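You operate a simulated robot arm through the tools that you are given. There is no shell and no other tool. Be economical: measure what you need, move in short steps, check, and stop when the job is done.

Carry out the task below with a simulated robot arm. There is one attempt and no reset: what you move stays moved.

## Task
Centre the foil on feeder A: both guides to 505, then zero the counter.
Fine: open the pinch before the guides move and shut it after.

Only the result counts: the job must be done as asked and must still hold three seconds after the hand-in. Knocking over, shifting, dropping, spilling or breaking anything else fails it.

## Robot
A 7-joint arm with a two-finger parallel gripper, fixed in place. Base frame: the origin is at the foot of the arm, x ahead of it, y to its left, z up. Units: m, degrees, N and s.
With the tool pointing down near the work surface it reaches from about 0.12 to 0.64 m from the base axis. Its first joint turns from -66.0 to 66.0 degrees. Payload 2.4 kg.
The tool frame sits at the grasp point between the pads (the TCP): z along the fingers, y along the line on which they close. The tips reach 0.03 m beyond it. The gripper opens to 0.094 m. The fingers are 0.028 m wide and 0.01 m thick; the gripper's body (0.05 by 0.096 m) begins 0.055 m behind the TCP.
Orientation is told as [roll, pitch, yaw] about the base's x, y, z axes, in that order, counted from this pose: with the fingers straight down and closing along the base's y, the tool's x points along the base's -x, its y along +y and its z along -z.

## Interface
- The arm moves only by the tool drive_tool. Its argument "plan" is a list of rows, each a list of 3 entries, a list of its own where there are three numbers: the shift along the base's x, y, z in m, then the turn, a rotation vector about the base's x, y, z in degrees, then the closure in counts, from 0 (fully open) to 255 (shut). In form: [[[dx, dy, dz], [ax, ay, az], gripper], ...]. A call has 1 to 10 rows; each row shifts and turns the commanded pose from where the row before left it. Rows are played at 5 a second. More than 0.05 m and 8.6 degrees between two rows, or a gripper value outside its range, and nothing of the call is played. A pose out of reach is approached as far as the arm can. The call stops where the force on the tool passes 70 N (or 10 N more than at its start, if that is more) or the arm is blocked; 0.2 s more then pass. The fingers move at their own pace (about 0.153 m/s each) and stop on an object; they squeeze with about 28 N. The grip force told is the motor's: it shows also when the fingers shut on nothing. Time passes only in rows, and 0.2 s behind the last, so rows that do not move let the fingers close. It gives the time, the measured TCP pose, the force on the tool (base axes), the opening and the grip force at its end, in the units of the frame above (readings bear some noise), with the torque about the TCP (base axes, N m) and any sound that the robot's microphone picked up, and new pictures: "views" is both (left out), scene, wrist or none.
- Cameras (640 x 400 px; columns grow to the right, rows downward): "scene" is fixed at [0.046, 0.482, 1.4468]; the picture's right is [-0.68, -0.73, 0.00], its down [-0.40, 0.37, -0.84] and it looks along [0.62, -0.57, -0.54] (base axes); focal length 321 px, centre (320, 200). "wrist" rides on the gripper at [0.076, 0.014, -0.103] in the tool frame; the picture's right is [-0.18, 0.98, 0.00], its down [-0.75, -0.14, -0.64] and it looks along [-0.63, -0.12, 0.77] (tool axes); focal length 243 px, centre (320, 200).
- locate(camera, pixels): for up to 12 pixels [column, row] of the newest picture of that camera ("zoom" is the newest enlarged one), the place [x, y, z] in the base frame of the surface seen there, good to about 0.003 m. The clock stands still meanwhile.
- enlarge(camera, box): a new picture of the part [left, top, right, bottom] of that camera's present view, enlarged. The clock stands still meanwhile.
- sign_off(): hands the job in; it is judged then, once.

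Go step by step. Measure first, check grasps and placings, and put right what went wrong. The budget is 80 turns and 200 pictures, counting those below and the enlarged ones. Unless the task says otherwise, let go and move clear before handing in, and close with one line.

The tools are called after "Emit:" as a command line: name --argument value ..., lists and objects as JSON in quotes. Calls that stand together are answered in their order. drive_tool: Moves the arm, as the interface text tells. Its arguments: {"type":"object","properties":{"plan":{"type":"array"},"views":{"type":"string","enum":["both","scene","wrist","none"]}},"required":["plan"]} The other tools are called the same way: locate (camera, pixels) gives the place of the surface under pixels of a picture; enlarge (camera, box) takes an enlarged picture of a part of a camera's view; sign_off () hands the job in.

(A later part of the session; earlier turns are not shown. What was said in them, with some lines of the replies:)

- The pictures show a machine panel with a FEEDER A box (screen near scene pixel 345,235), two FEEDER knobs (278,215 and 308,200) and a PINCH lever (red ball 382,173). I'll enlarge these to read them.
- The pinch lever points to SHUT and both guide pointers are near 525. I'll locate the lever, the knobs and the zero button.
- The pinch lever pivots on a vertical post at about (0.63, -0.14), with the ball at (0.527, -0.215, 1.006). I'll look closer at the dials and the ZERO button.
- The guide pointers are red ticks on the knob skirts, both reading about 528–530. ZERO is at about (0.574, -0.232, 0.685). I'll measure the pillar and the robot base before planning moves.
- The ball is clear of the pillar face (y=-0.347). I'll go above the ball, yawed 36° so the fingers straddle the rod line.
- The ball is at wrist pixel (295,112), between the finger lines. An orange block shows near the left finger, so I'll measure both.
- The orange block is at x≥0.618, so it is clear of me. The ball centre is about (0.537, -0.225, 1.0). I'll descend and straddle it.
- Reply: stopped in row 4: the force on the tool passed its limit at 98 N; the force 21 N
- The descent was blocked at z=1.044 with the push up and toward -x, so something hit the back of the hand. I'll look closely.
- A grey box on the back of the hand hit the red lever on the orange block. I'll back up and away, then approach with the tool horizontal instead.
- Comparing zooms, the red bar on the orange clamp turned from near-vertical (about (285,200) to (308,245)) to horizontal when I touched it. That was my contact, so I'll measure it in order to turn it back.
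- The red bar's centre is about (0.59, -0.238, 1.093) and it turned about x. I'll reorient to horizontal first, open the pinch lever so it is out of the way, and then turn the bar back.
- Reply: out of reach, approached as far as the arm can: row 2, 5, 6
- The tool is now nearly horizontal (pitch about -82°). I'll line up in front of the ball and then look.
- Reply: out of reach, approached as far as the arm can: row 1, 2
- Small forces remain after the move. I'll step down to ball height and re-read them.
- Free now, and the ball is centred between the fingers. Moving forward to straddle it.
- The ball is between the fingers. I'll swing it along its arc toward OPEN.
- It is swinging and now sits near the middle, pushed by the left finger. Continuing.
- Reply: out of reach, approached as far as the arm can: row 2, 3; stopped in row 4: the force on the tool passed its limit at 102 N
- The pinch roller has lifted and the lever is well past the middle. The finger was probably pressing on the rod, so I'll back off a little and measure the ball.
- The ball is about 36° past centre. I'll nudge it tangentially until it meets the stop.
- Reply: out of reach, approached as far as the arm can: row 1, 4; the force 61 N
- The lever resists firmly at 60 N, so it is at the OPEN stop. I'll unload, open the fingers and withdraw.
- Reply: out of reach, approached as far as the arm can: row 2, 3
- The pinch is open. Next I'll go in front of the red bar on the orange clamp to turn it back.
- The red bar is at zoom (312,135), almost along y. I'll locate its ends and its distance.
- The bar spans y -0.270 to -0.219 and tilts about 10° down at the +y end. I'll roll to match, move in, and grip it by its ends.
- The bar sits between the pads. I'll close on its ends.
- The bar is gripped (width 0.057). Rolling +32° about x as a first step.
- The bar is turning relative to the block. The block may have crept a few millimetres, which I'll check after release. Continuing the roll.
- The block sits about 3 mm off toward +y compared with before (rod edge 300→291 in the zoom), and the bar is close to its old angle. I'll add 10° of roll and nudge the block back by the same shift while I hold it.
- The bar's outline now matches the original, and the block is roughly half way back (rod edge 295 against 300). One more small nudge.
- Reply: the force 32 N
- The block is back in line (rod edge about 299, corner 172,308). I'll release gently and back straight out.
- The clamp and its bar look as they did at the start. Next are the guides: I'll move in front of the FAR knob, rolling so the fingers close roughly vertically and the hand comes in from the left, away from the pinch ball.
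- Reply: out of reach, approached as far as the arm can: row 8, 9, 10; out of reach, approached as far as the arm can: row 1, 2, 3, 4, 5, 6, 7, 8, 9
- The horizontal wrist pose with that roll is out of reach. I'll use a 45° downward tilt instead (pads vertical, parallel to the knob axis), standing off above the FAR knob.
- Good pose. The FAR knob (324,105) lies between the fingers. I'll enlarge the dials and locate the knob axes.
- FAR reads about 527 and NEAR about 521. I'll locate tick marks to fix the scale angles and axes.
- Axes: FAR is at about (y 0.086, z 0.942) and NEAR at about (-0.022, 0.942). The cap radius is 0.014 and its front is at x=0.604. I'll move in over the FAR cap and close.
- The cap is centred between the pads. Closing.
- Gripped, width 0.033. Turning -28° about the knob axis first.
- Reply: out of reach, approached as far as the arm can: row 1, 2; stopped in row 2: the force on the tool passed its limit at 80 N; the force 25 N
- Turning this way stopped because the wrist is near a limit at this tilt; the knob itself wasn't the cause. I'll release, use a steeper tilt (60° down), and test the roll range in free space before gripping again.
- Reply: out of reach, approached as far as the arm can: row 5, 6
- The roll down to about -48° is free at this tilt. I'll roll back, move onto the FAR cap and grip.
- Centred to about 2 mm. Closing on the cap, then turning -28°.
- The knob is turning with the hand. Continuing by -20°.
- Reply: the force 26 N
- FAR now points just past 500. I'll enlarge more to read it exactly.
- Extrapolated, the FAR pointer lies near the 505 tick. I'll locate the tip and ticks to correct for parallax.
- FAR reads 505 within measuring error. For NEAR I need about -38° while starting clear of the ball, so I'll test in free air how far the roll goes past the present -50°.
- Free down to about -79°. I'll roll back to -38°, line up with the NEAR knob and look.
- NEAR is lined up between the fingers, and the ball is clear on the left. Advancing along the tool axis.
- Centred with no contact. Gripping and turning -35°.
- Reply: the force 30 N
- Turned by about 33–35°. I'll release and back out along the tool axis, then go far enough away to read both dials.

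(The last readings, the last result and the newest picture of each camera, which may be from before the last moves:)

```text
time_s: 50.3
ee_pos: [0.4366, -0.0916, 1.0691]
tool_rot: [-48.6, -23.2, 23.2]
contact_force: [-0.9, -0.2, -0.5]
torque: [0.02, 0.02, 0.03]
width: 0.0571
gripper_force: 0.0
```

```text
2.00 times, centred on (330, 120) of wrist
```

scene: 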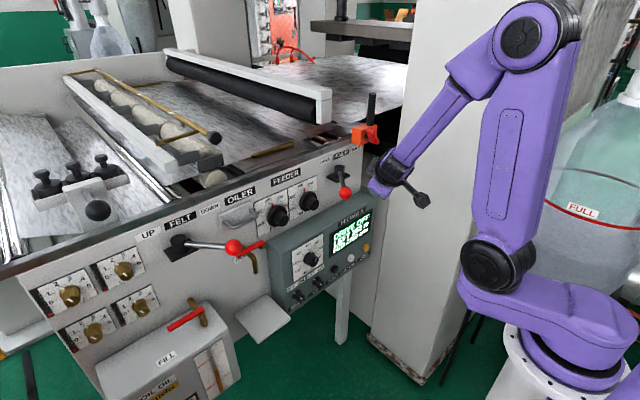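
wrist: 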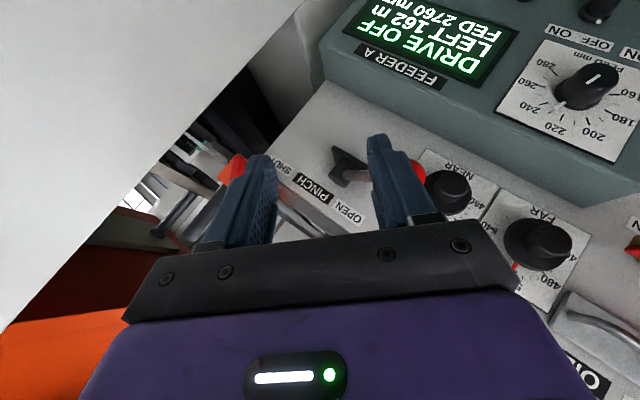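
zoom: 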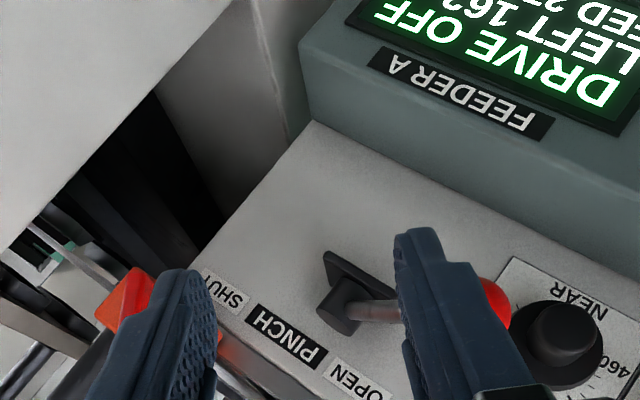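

Both pointers sit just right of the 500 tick. I'll enlarge each one for an exact reading.

Emit:
enlarge --camera "scene" --box '[262, 188, 292, 212]'

Emit:
enlarge --camera "scene" --box '[290, 174, 320, 198]'

```text
16.00 times, centred on (277, 200) of scene
```

zoom: 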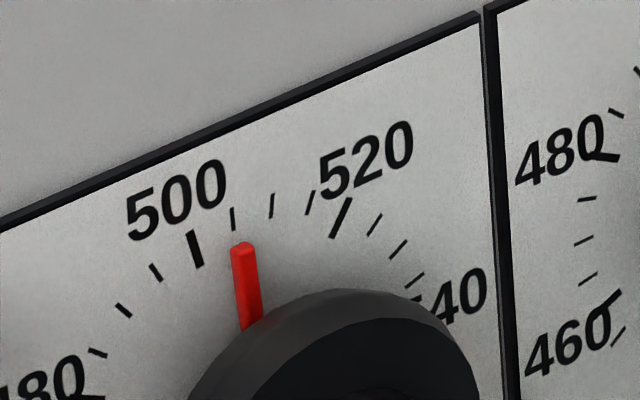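

```text
16.00 times, centred on (305, 186) of scene
```

zoom: 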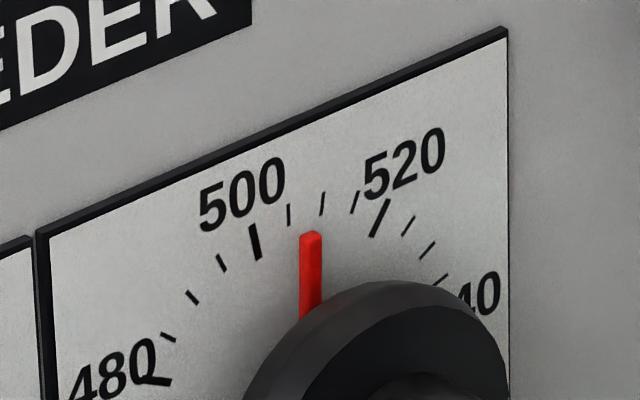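

Using tick directions and parallax, FAR reads about 504.5–505 and NEAR about 505–506. I'll level the roll while facing the NEAR dial and check with the wrist camera before shutting the pinch.

Emit:
drive_tool --plan '[[[0, 0.015, 0.004], [7.5, 0, 0], 60], [[0, 0.015, 0.004], [7.5, 0, 0], 60], [[0, 0.015, 0.004], [7.5, 0, 0], 60], [[0, 0.015, 0.004], [7.5, 0, 0], 60], [[0, 0.015, 0.004], [7.5, 0, 0], 60], [[0, 0.0, 0.0], [7.5, 0, 0], 60], [[0, 0.0, 0.0], [0, -6, 0], 60], [[0, 0.0, 0.0], [0, -6, 0], 60], [[0, 0, 0], [0, 0, 0], 60]]'

Emit:
enlarge --camera "wrist" --box '[280, 60, 400, 150]'

```text
time_s: 52.3
ee_pos: [0.437, -0.0153, 1.0887]
tool_rot: [1.7, -41.6, -1.7]
contact_force: [0.7, 0.3, 0.1]
torque: [0.05, 0.01, -0.03]
width: 0.0718
gripper_force: 0.1
```

scene: 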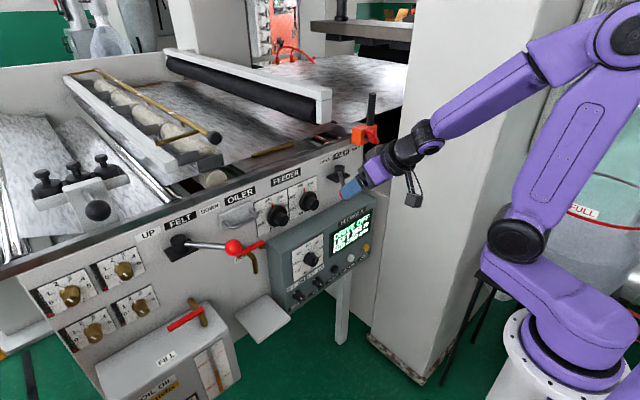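
wrist: 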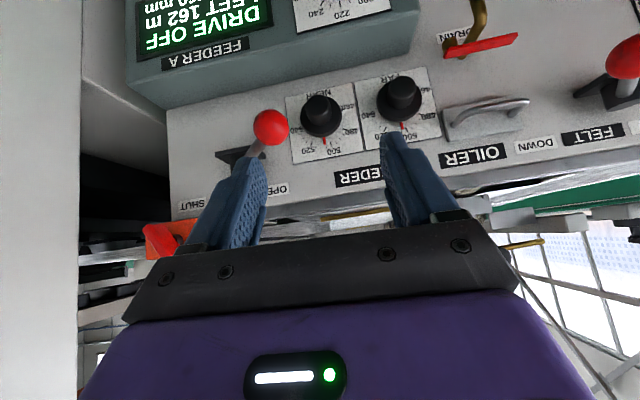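

```text
4.44 times, centred on (340, 105) of wrist
```

zoom: 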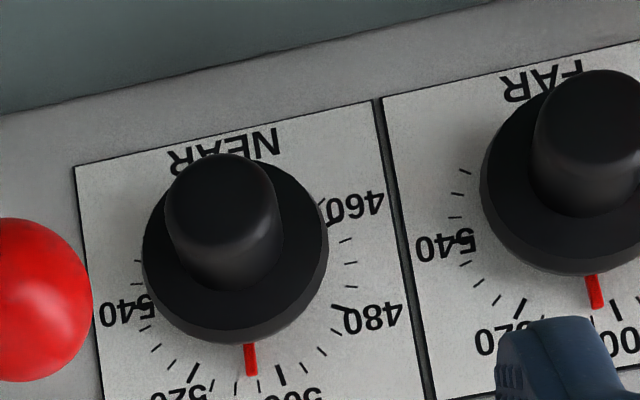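

A good front-on view. Enlarging both pointers.

Emit:
enlarge --camera "wrist" --box '[295, 120, 355, 165]'

Emit:
enlarge --camera "wrist" --box '[375, 100, 435, 145]'

```text
8.89 times, centred on (325, 142) of wrist
```

zoom: 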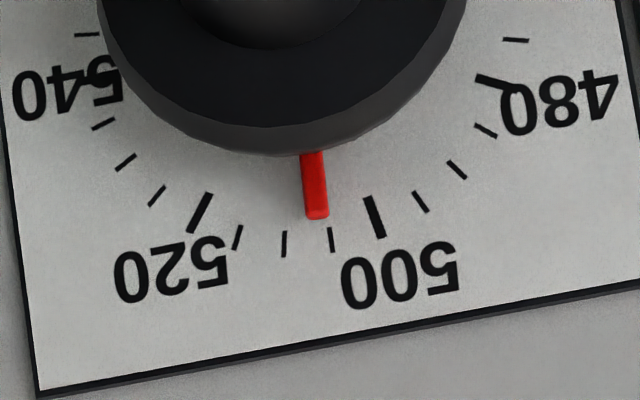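

```text
8.89 times, centred on (405, 122) of wrist
```

zoom: 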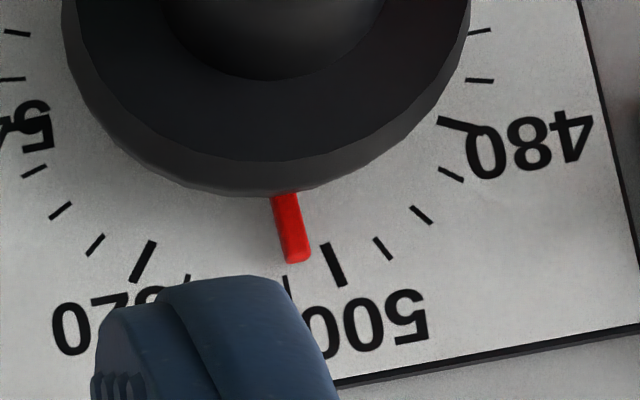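

NEAR is about 506 and FAR about 504–505, both within a fraction of a tick. Now I'll shut the pinch: straddle the ball and swing it back toward -y.

Emit:
drive_tool --plan '[[[0.02, -0.025, -0.01], [0, 0, 0], 60], [[0.015, -0.02, -0.01], [0, 0, 0], 60], [[0.0177, 0, -0.02], [0, 0, 0], 60], [[0.0177, 0, -0.02], [0, 0, 0], 60], [[0.0177, 0, -0.02], [0, 0, 0], 60], [[0, 0, 0], [0, 0, 0], 60]]'

```text
time_s: 53.7
ee_pos: [0.5199, -0.0534, 1.0166]
tool_rot: [2.0, -44.4, -1.8]
contact_force: [0.4, -1.0, 1.0]
torque: [0.02, -0.01, -0.02]
width: 0.0718
gripper_force: 0.0
out of reach, approached as far as the arm can: row 1
```

scene: 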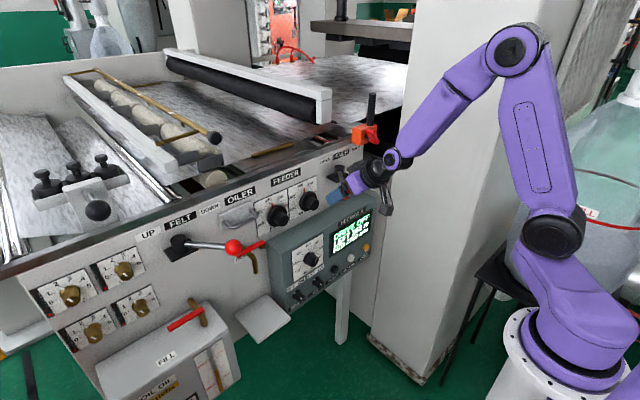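
wrist: 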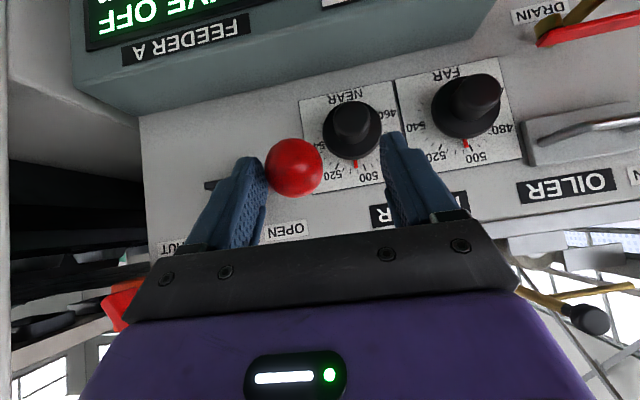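

The ball is inside the straddle at wrist (293,167). Swinging toward SHUT along the arc.

Emit:
drive_tool --plan '[[[-0.003, -0.02, -0.008], [0, 0, 0], 60], [[-0.012, -0.022, 0], [0, 0, 0], 60], [[-0.008, -0.022, 0], [0, 0, 0], 60], [[-0.003, -0.022, 0], [0, 0, 0], 60], [[0, -0.022, 0], [0, 0, 0], 60], [[0.002, -0.022, 0], [0, 0, 0], 60], [[0.007, -0.02, 0], [0, 0, 0], 60], [[0, 0, 0], [0, 0, 0], 60]]'

```text
time_s: 55.5
ee_pos: [0.501, -0.2048, 1.0075]
tool_rot: [2.0, -44.4, -2.0]
contact_force: [1.1, -12.9, 1.8]
torque: [-0.17, 0.04, -0.31]
width: 0.0789
gripper_force: 6.3
```

scene: 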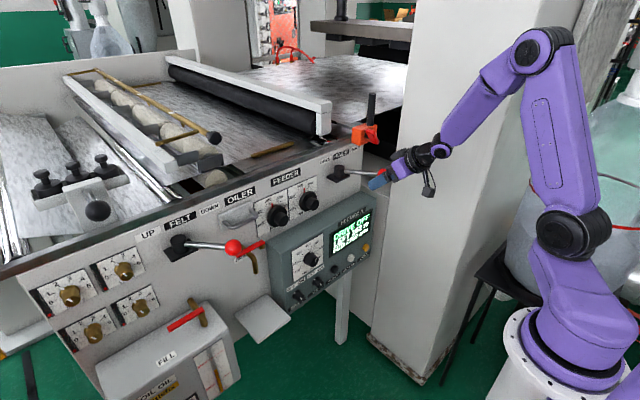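
wrist: 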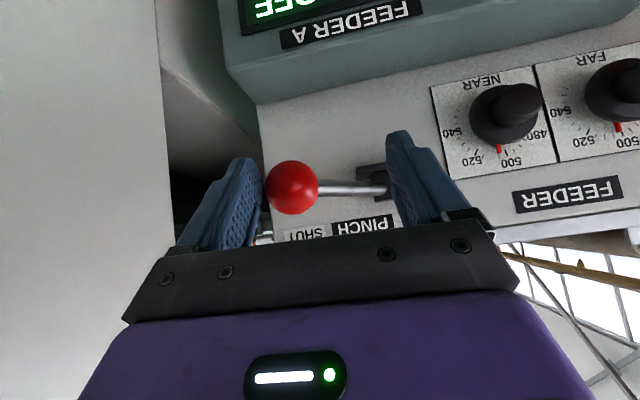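

The ball is at the left finger and the rod at the right finger, so the lever is close to SHUT. I'll press gently to the stop.

Emit:
drive_tool --plan '[[[0.0, -0.006, 0], [0, 0, 0], 60], [[0.0, -0.006, 0], [0, 0, 0], 60], [[0, -0.006, 0], [0, 0, 0], 60]]'

Emit:
enlarge --camera "scene" --box '[300, 120, 420, 220]'

```text
time_s: 56.3
ee_pos: [0.5006, -0.221, 1.0069]
tool_rot: [2.2, -44.4, -1.6]
contact_force: [-0.3, 0.1, -0.7]
torque: [-0.04, 0.05, -0.02]
width: 0.0719
gripper_force: 0.1
```

scene: 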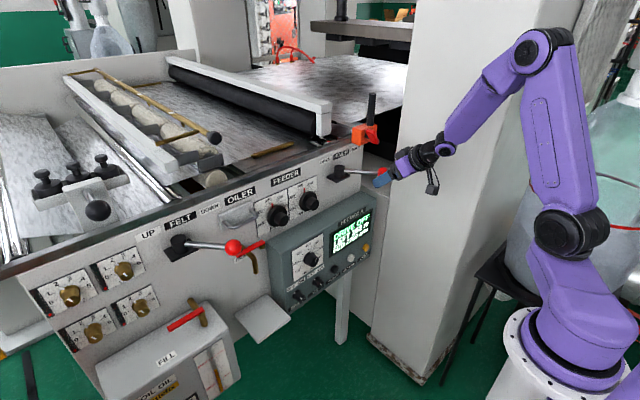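
wrist: 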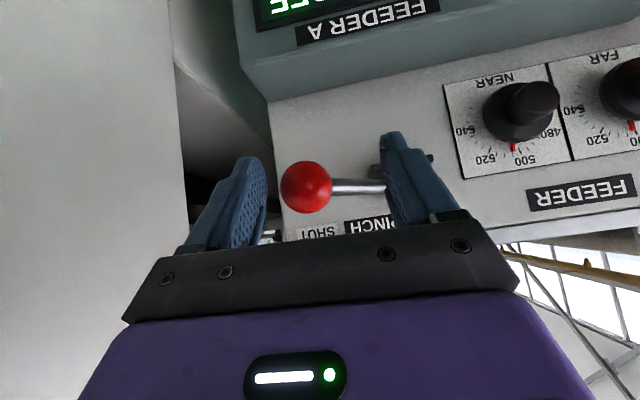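

```text
4.00 times, centred on (360, 170) of scene
```

zoom: 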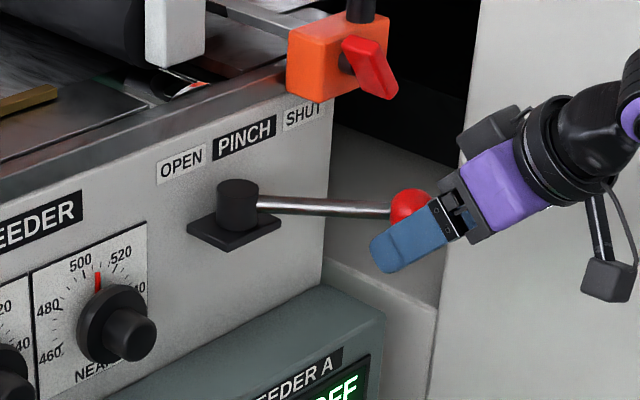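

The force dropped to zero and the ball is back near its starting pixel (382,172). One more press to be sure it is on the stop.

Emit:
drive_tool --plan '[[[0.004, -0.008, 0], [0, 0, 0], 60], [[0.004, -0.008, 0], [0, 0, 0], 60], [[0.004, -0.006, 0], [0, 0, 0], 60], [[0, 0, 0], [0, 0, 0], 60]]'

Emit:
enlarge --camera "scene" --box '[300, 120, 420, 220]'

```text
time_s: 57.3
ee_pos: [0.5125, -0.2436, 1.0078]
tool_rot: [2.0, -44.4, -1.7]
contact_force: [-0.8, 0.5, -0.4]
torque: [-0.02, -0.01, -0.01]
width: 0.072
gripper_force: 0.1
```

scene: 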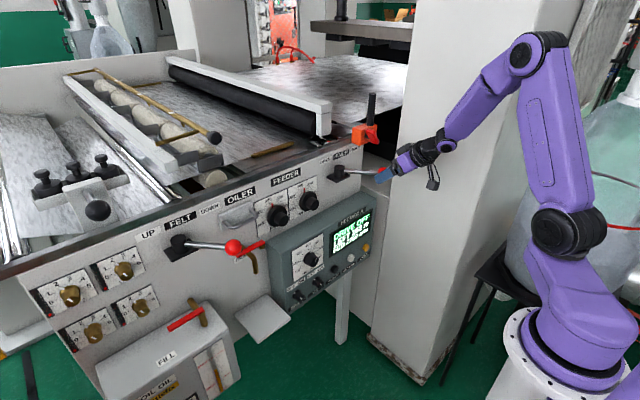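
wrist: 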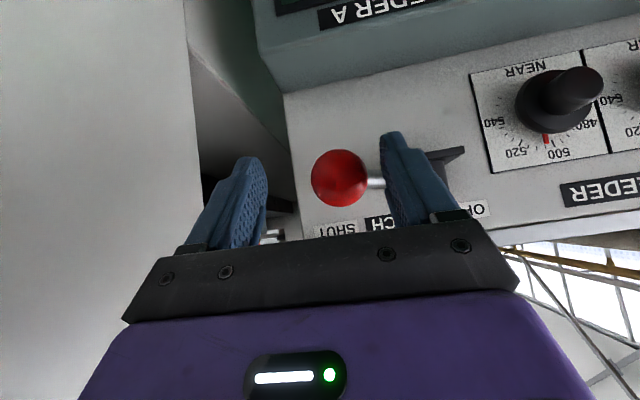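

```text
4.00 times, centred on (360, 170) of scene
```

zoom: 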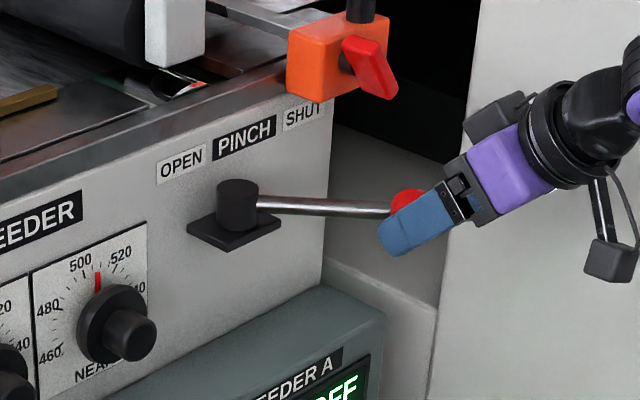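

No contact yet, and the lever stays put like at the start (an over-centre action). Pressing slightly further until the finger meets the ball.

Emit:
drive_tool --plan '[[[0.003, -0.006, 0], [0, 0, 0], 60], [[0.003, -0.006, 0], [0, 0, 0], 60], [[0.002, -0.004, 0], [0, 0, 0], 60]]' --views "wrist"

Emit:
enlarge --camera "scene" --box '[300, 120, 420, 220]'

```text
time_s: 58.1
ee_pos: [0.5194, -0.2563, 1.0041]
tool_rot: [1.9, -44.0, -1.2]
contact_force: [-17.5, 16.2, -10.0]
torque: [-0.18, 0.29, 1.21]
width: 0.0811
gripper_force: 8.5
```

wrist: 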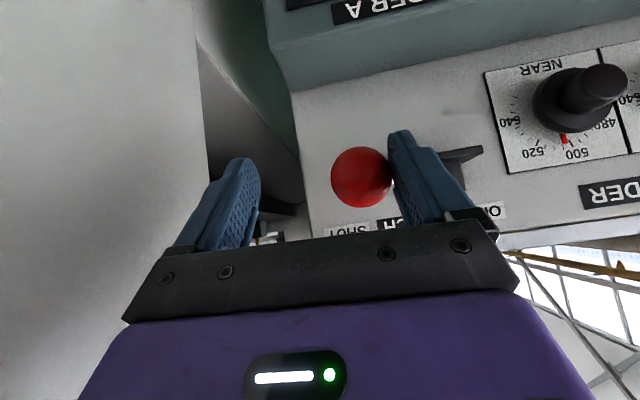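

```text
4.00 times, centred on (360, 170) of scene
```

zoom: 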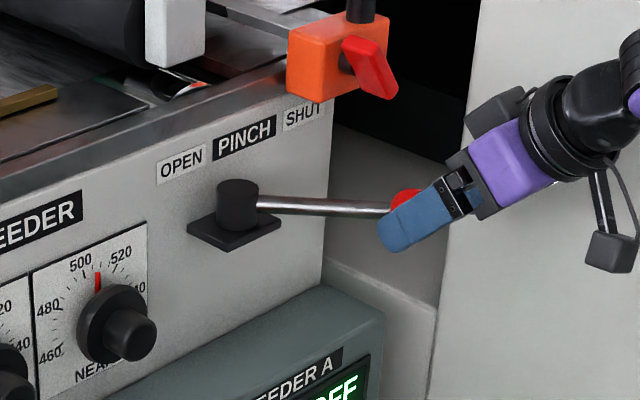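

The finger now meets a firm stop, so the pinch is SHUT. I'll unload, withdraw, close the fingers and go down toward ZERO.

Emit:
drive_tool --plan '[[[-0.003, 0.015, 0], [0, 0, 0], 60], [[-0.025, 0.008, 0.02], [0, 0, 0], 60], [[-0.035, 0.005, 0.02], [0, 0, 0], 60], [[-0.02, 0.0, -0.03], [0, 0, 0], 255], [[-0.01, 0.0, -0.045], [0, 0, 0], 255], [[0, 0.0, -0.045], [0, 0, 0], 255], [[0, 0, -0.045], [0, 0, 0], 255], [[0, 0, -0.045], [0, 0, 0], 255], [[0, 0, -0.045], [0, 0, 0], 255], [[0, 0, 0], [0, 0, 0], 255]]'

Emit:
enlarge --camera "scene" --box '[280, 120, 420, 240]'

```text
time_s: 60.3
ee_pos: [0.4311, -0.2309, 0.7911]
tool_rot: [2.0, -44.5, -1.7]
contact_force: [-0.1, -0.5, 0.6]
torque: [0.05, 0.02, -0.01]
width: 0.0
gripper_force: 28.0
```

scene: 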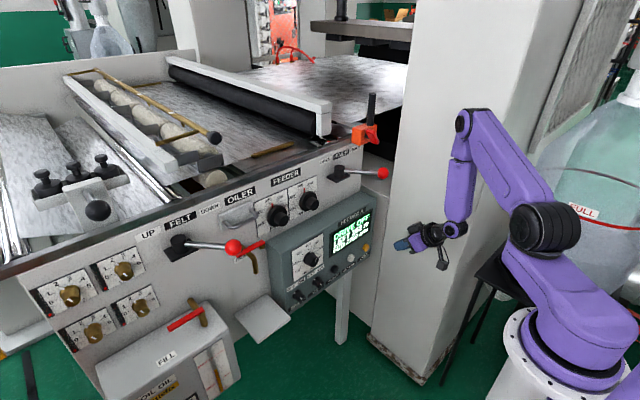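
wrist: 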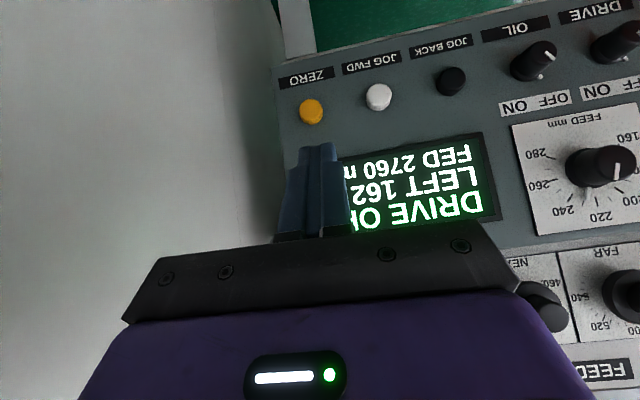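

```text
3.33 times, centred on (350, 180) of scene
```

zoom: 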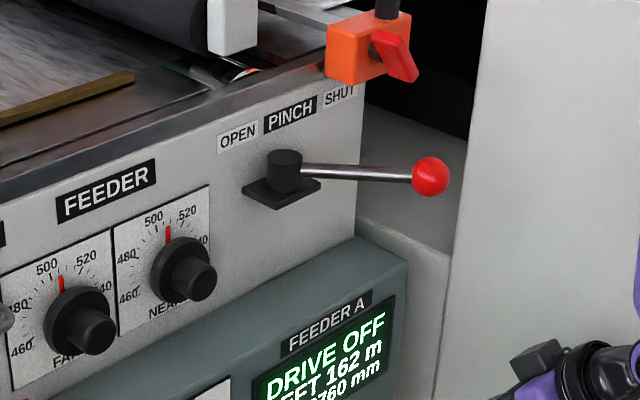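

The pinch is shut, and the pose holds at this height with ZERO visible at wrist (312,110). I'll locate the buttons from here.

Emit:
locate --camera "wrist" --pixels '[[312, 110], [304, 110], [319, 110], [312, 101], [312, 119], [380, 96], [345, 105], [320, 155], [300, 140], [440, 190]]'

```text
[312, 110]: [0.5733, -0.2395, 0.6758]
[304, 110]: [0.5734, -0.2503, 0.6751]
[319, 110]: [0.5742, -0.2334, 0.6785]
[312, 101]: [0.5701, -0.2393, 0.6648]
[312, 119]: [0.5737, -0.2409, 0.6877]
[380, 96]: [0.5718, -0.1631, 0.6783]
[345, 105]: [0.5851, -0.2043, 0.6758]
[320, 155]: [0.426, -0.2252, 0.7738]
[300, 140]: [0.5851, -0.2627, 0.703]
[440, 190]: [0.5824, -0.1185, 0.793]
```

The ZERO button's centre is (0.573, -0.241, 0.677), 12 mm proud of the panel. I'll line up just short of it.

Emit:
drive_tool --plan '[[[0.01, -0.004, -0.035], [0, 0, 0], 255], [[0.01, -0.003, -0.035], [0, 0, 0], 255], [[0.015, -0.003, -0.033], [0, 0, 0], 255], [[0.025, 0, 0], [0, 0, 0], 255], [[0.022, 0, 0], [0, 0, 0], 255], [[0, 0, 0], [0, 0, 0], 255]]'

Emit:
enlarge --camera "scene" --box '[320, 200, 420, 290]'

```text
time_s: 61.7
ee_pos: [0.5101, -0.2425, 0.6887]
tool_rot: [2.1, -44.4, -1.7]
contact_force: [0.7, -0.8, 0.4]
torque: [-0.02, 0.0, -0.02]
width: 0.0001
gripper_force: 27.9
```

scene: 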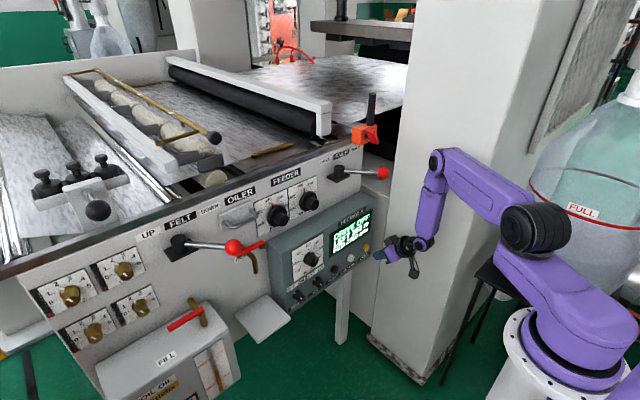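
wrist: 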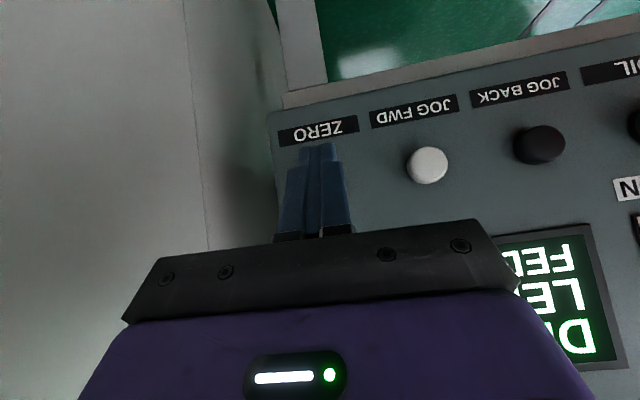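

```text
4.44 times, centred on (370, 245) of scene
```

zoom: 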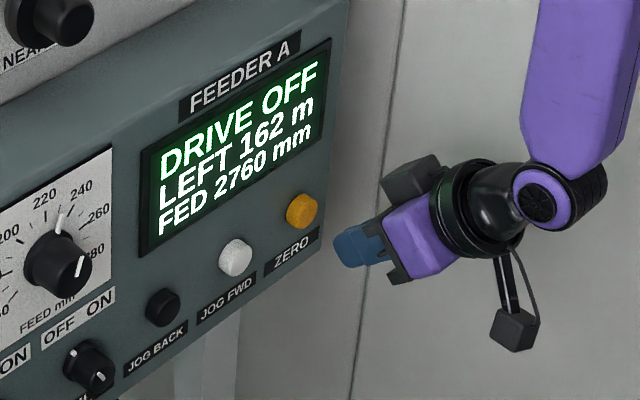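

Lined up in front of ZERO. Pressing forward in small steps.

Emit:
drive_tool --plan '[[[0.015, 0, 0], [0, 0, 0], 255], [[0.012, 0, 0], [0, 0, 0], 255], [[0.005, 0, 0], [0, 0, 0], 255], [[0.003, 0, 0], [0, 0, 0], 255], [[0.003, 0, 0], [0, 0, 0], 255]]' --views "scene"

Emit:
enlarge --camera "scene" --box '[320, 200, 420, 290]'

```text
time_s: 62.9
ee_pos: [0.5454, -0.2411, 0.6888]
tool_rot: [2.1, -44.3, -1.8]
contact_force: [-8.2, 0.9, 3.1]
torque: [-0.03, 0.02, 0.02]
width: 0.0002
gripper_force: 28.0
heard: click
```

scene: 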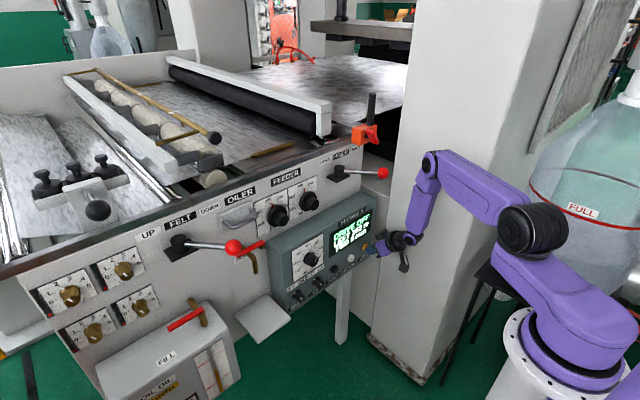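

```text
4.44 times, centred on (370, 245) of scene
```

zoom: 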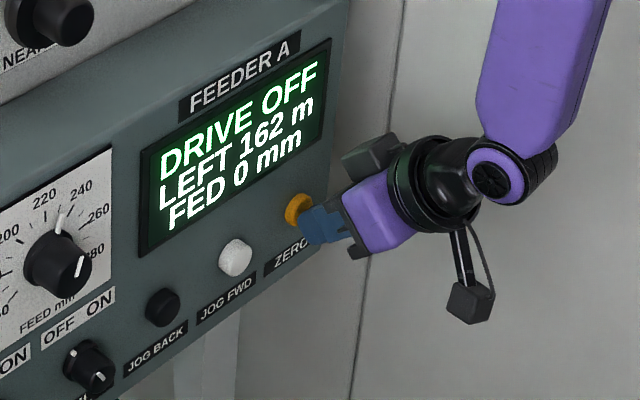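

A click was heard and the display reads FED 0 mm. Backing out now for a final check of everything.

Emit:
drive_tool --plan '[[[-0.025, 0, 0], [0, 0, 0], 255], [[-0.04, 0, 0], [0, 0, 0], 255], [[-0.04, 0.01, 0.01], [0, 0, 0], 255], [[-0.03, 0.01, 0.03], [0, 0, 0], 255], [[0, 0, 0], [0, 0, 0], 255]]' --views "scene"

Emit:
enlarge --camera "scene" --box '[250, 110, 410, 270]'

Emit:
enlarge --camera "scene" --box '[262, 174, 322, 219]'

```text
time_s: 64.1
ee_pos: [0.4134, -0.2229, 0.73]
tool_rot: [2.0, -44.3, -1.7]
contact_force: [-0.3, -0.2, 0.3]
torque: [0.0, -0.02, 0.02]
width: 0.0001
gripper_force: 28.1
```

scene: 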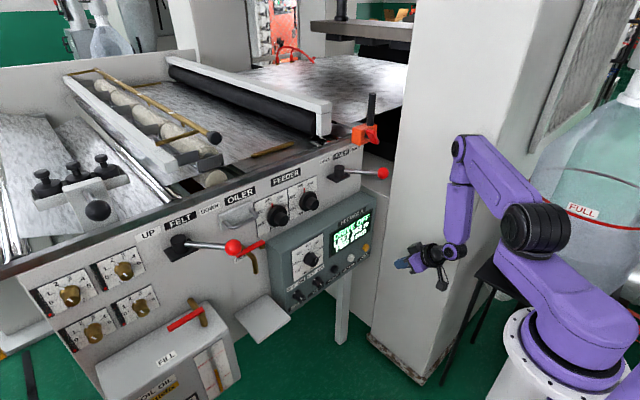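

```text
2.50 times, centred on (330, 190) of scene
```

zoom: 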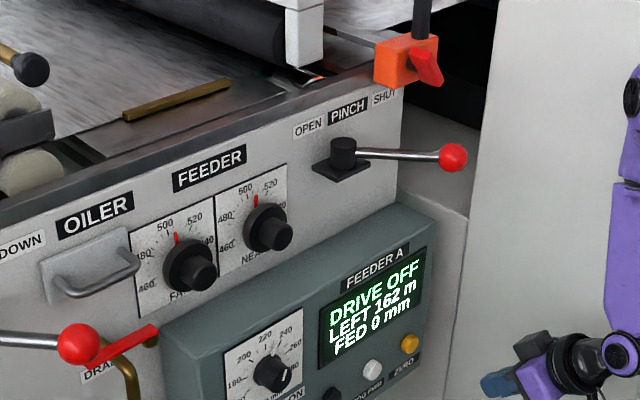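

```text
8.89 times, centred on (292, 196) of scene
```

zoom: 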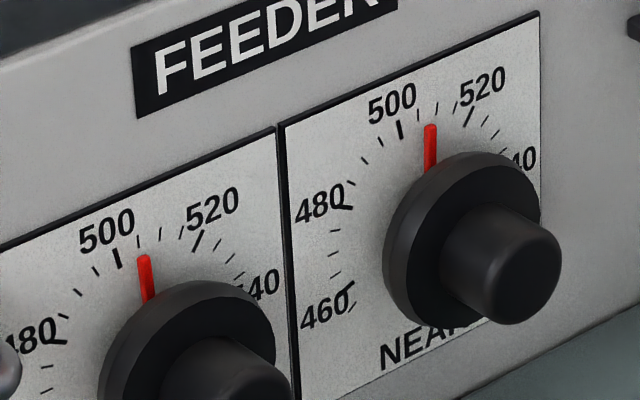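

The final views show both guides at about 505, the pinch lever on SHUT, FED 0 mm, the clamp handle back where it was, and the arm clear. Handing in.

Emit:
sign_off

```text
The job is handed in.
```

The job is handed in: the pinch was opened, both guides were set to 505 by eye (FAR about 504–505, NEAR about 505–506), the pinch was shut again, and the counter reads FED 0 mm. On the way my hand knocked the red handle on the orange clamp and shifted its block about 3 mm; I put both back by eye.
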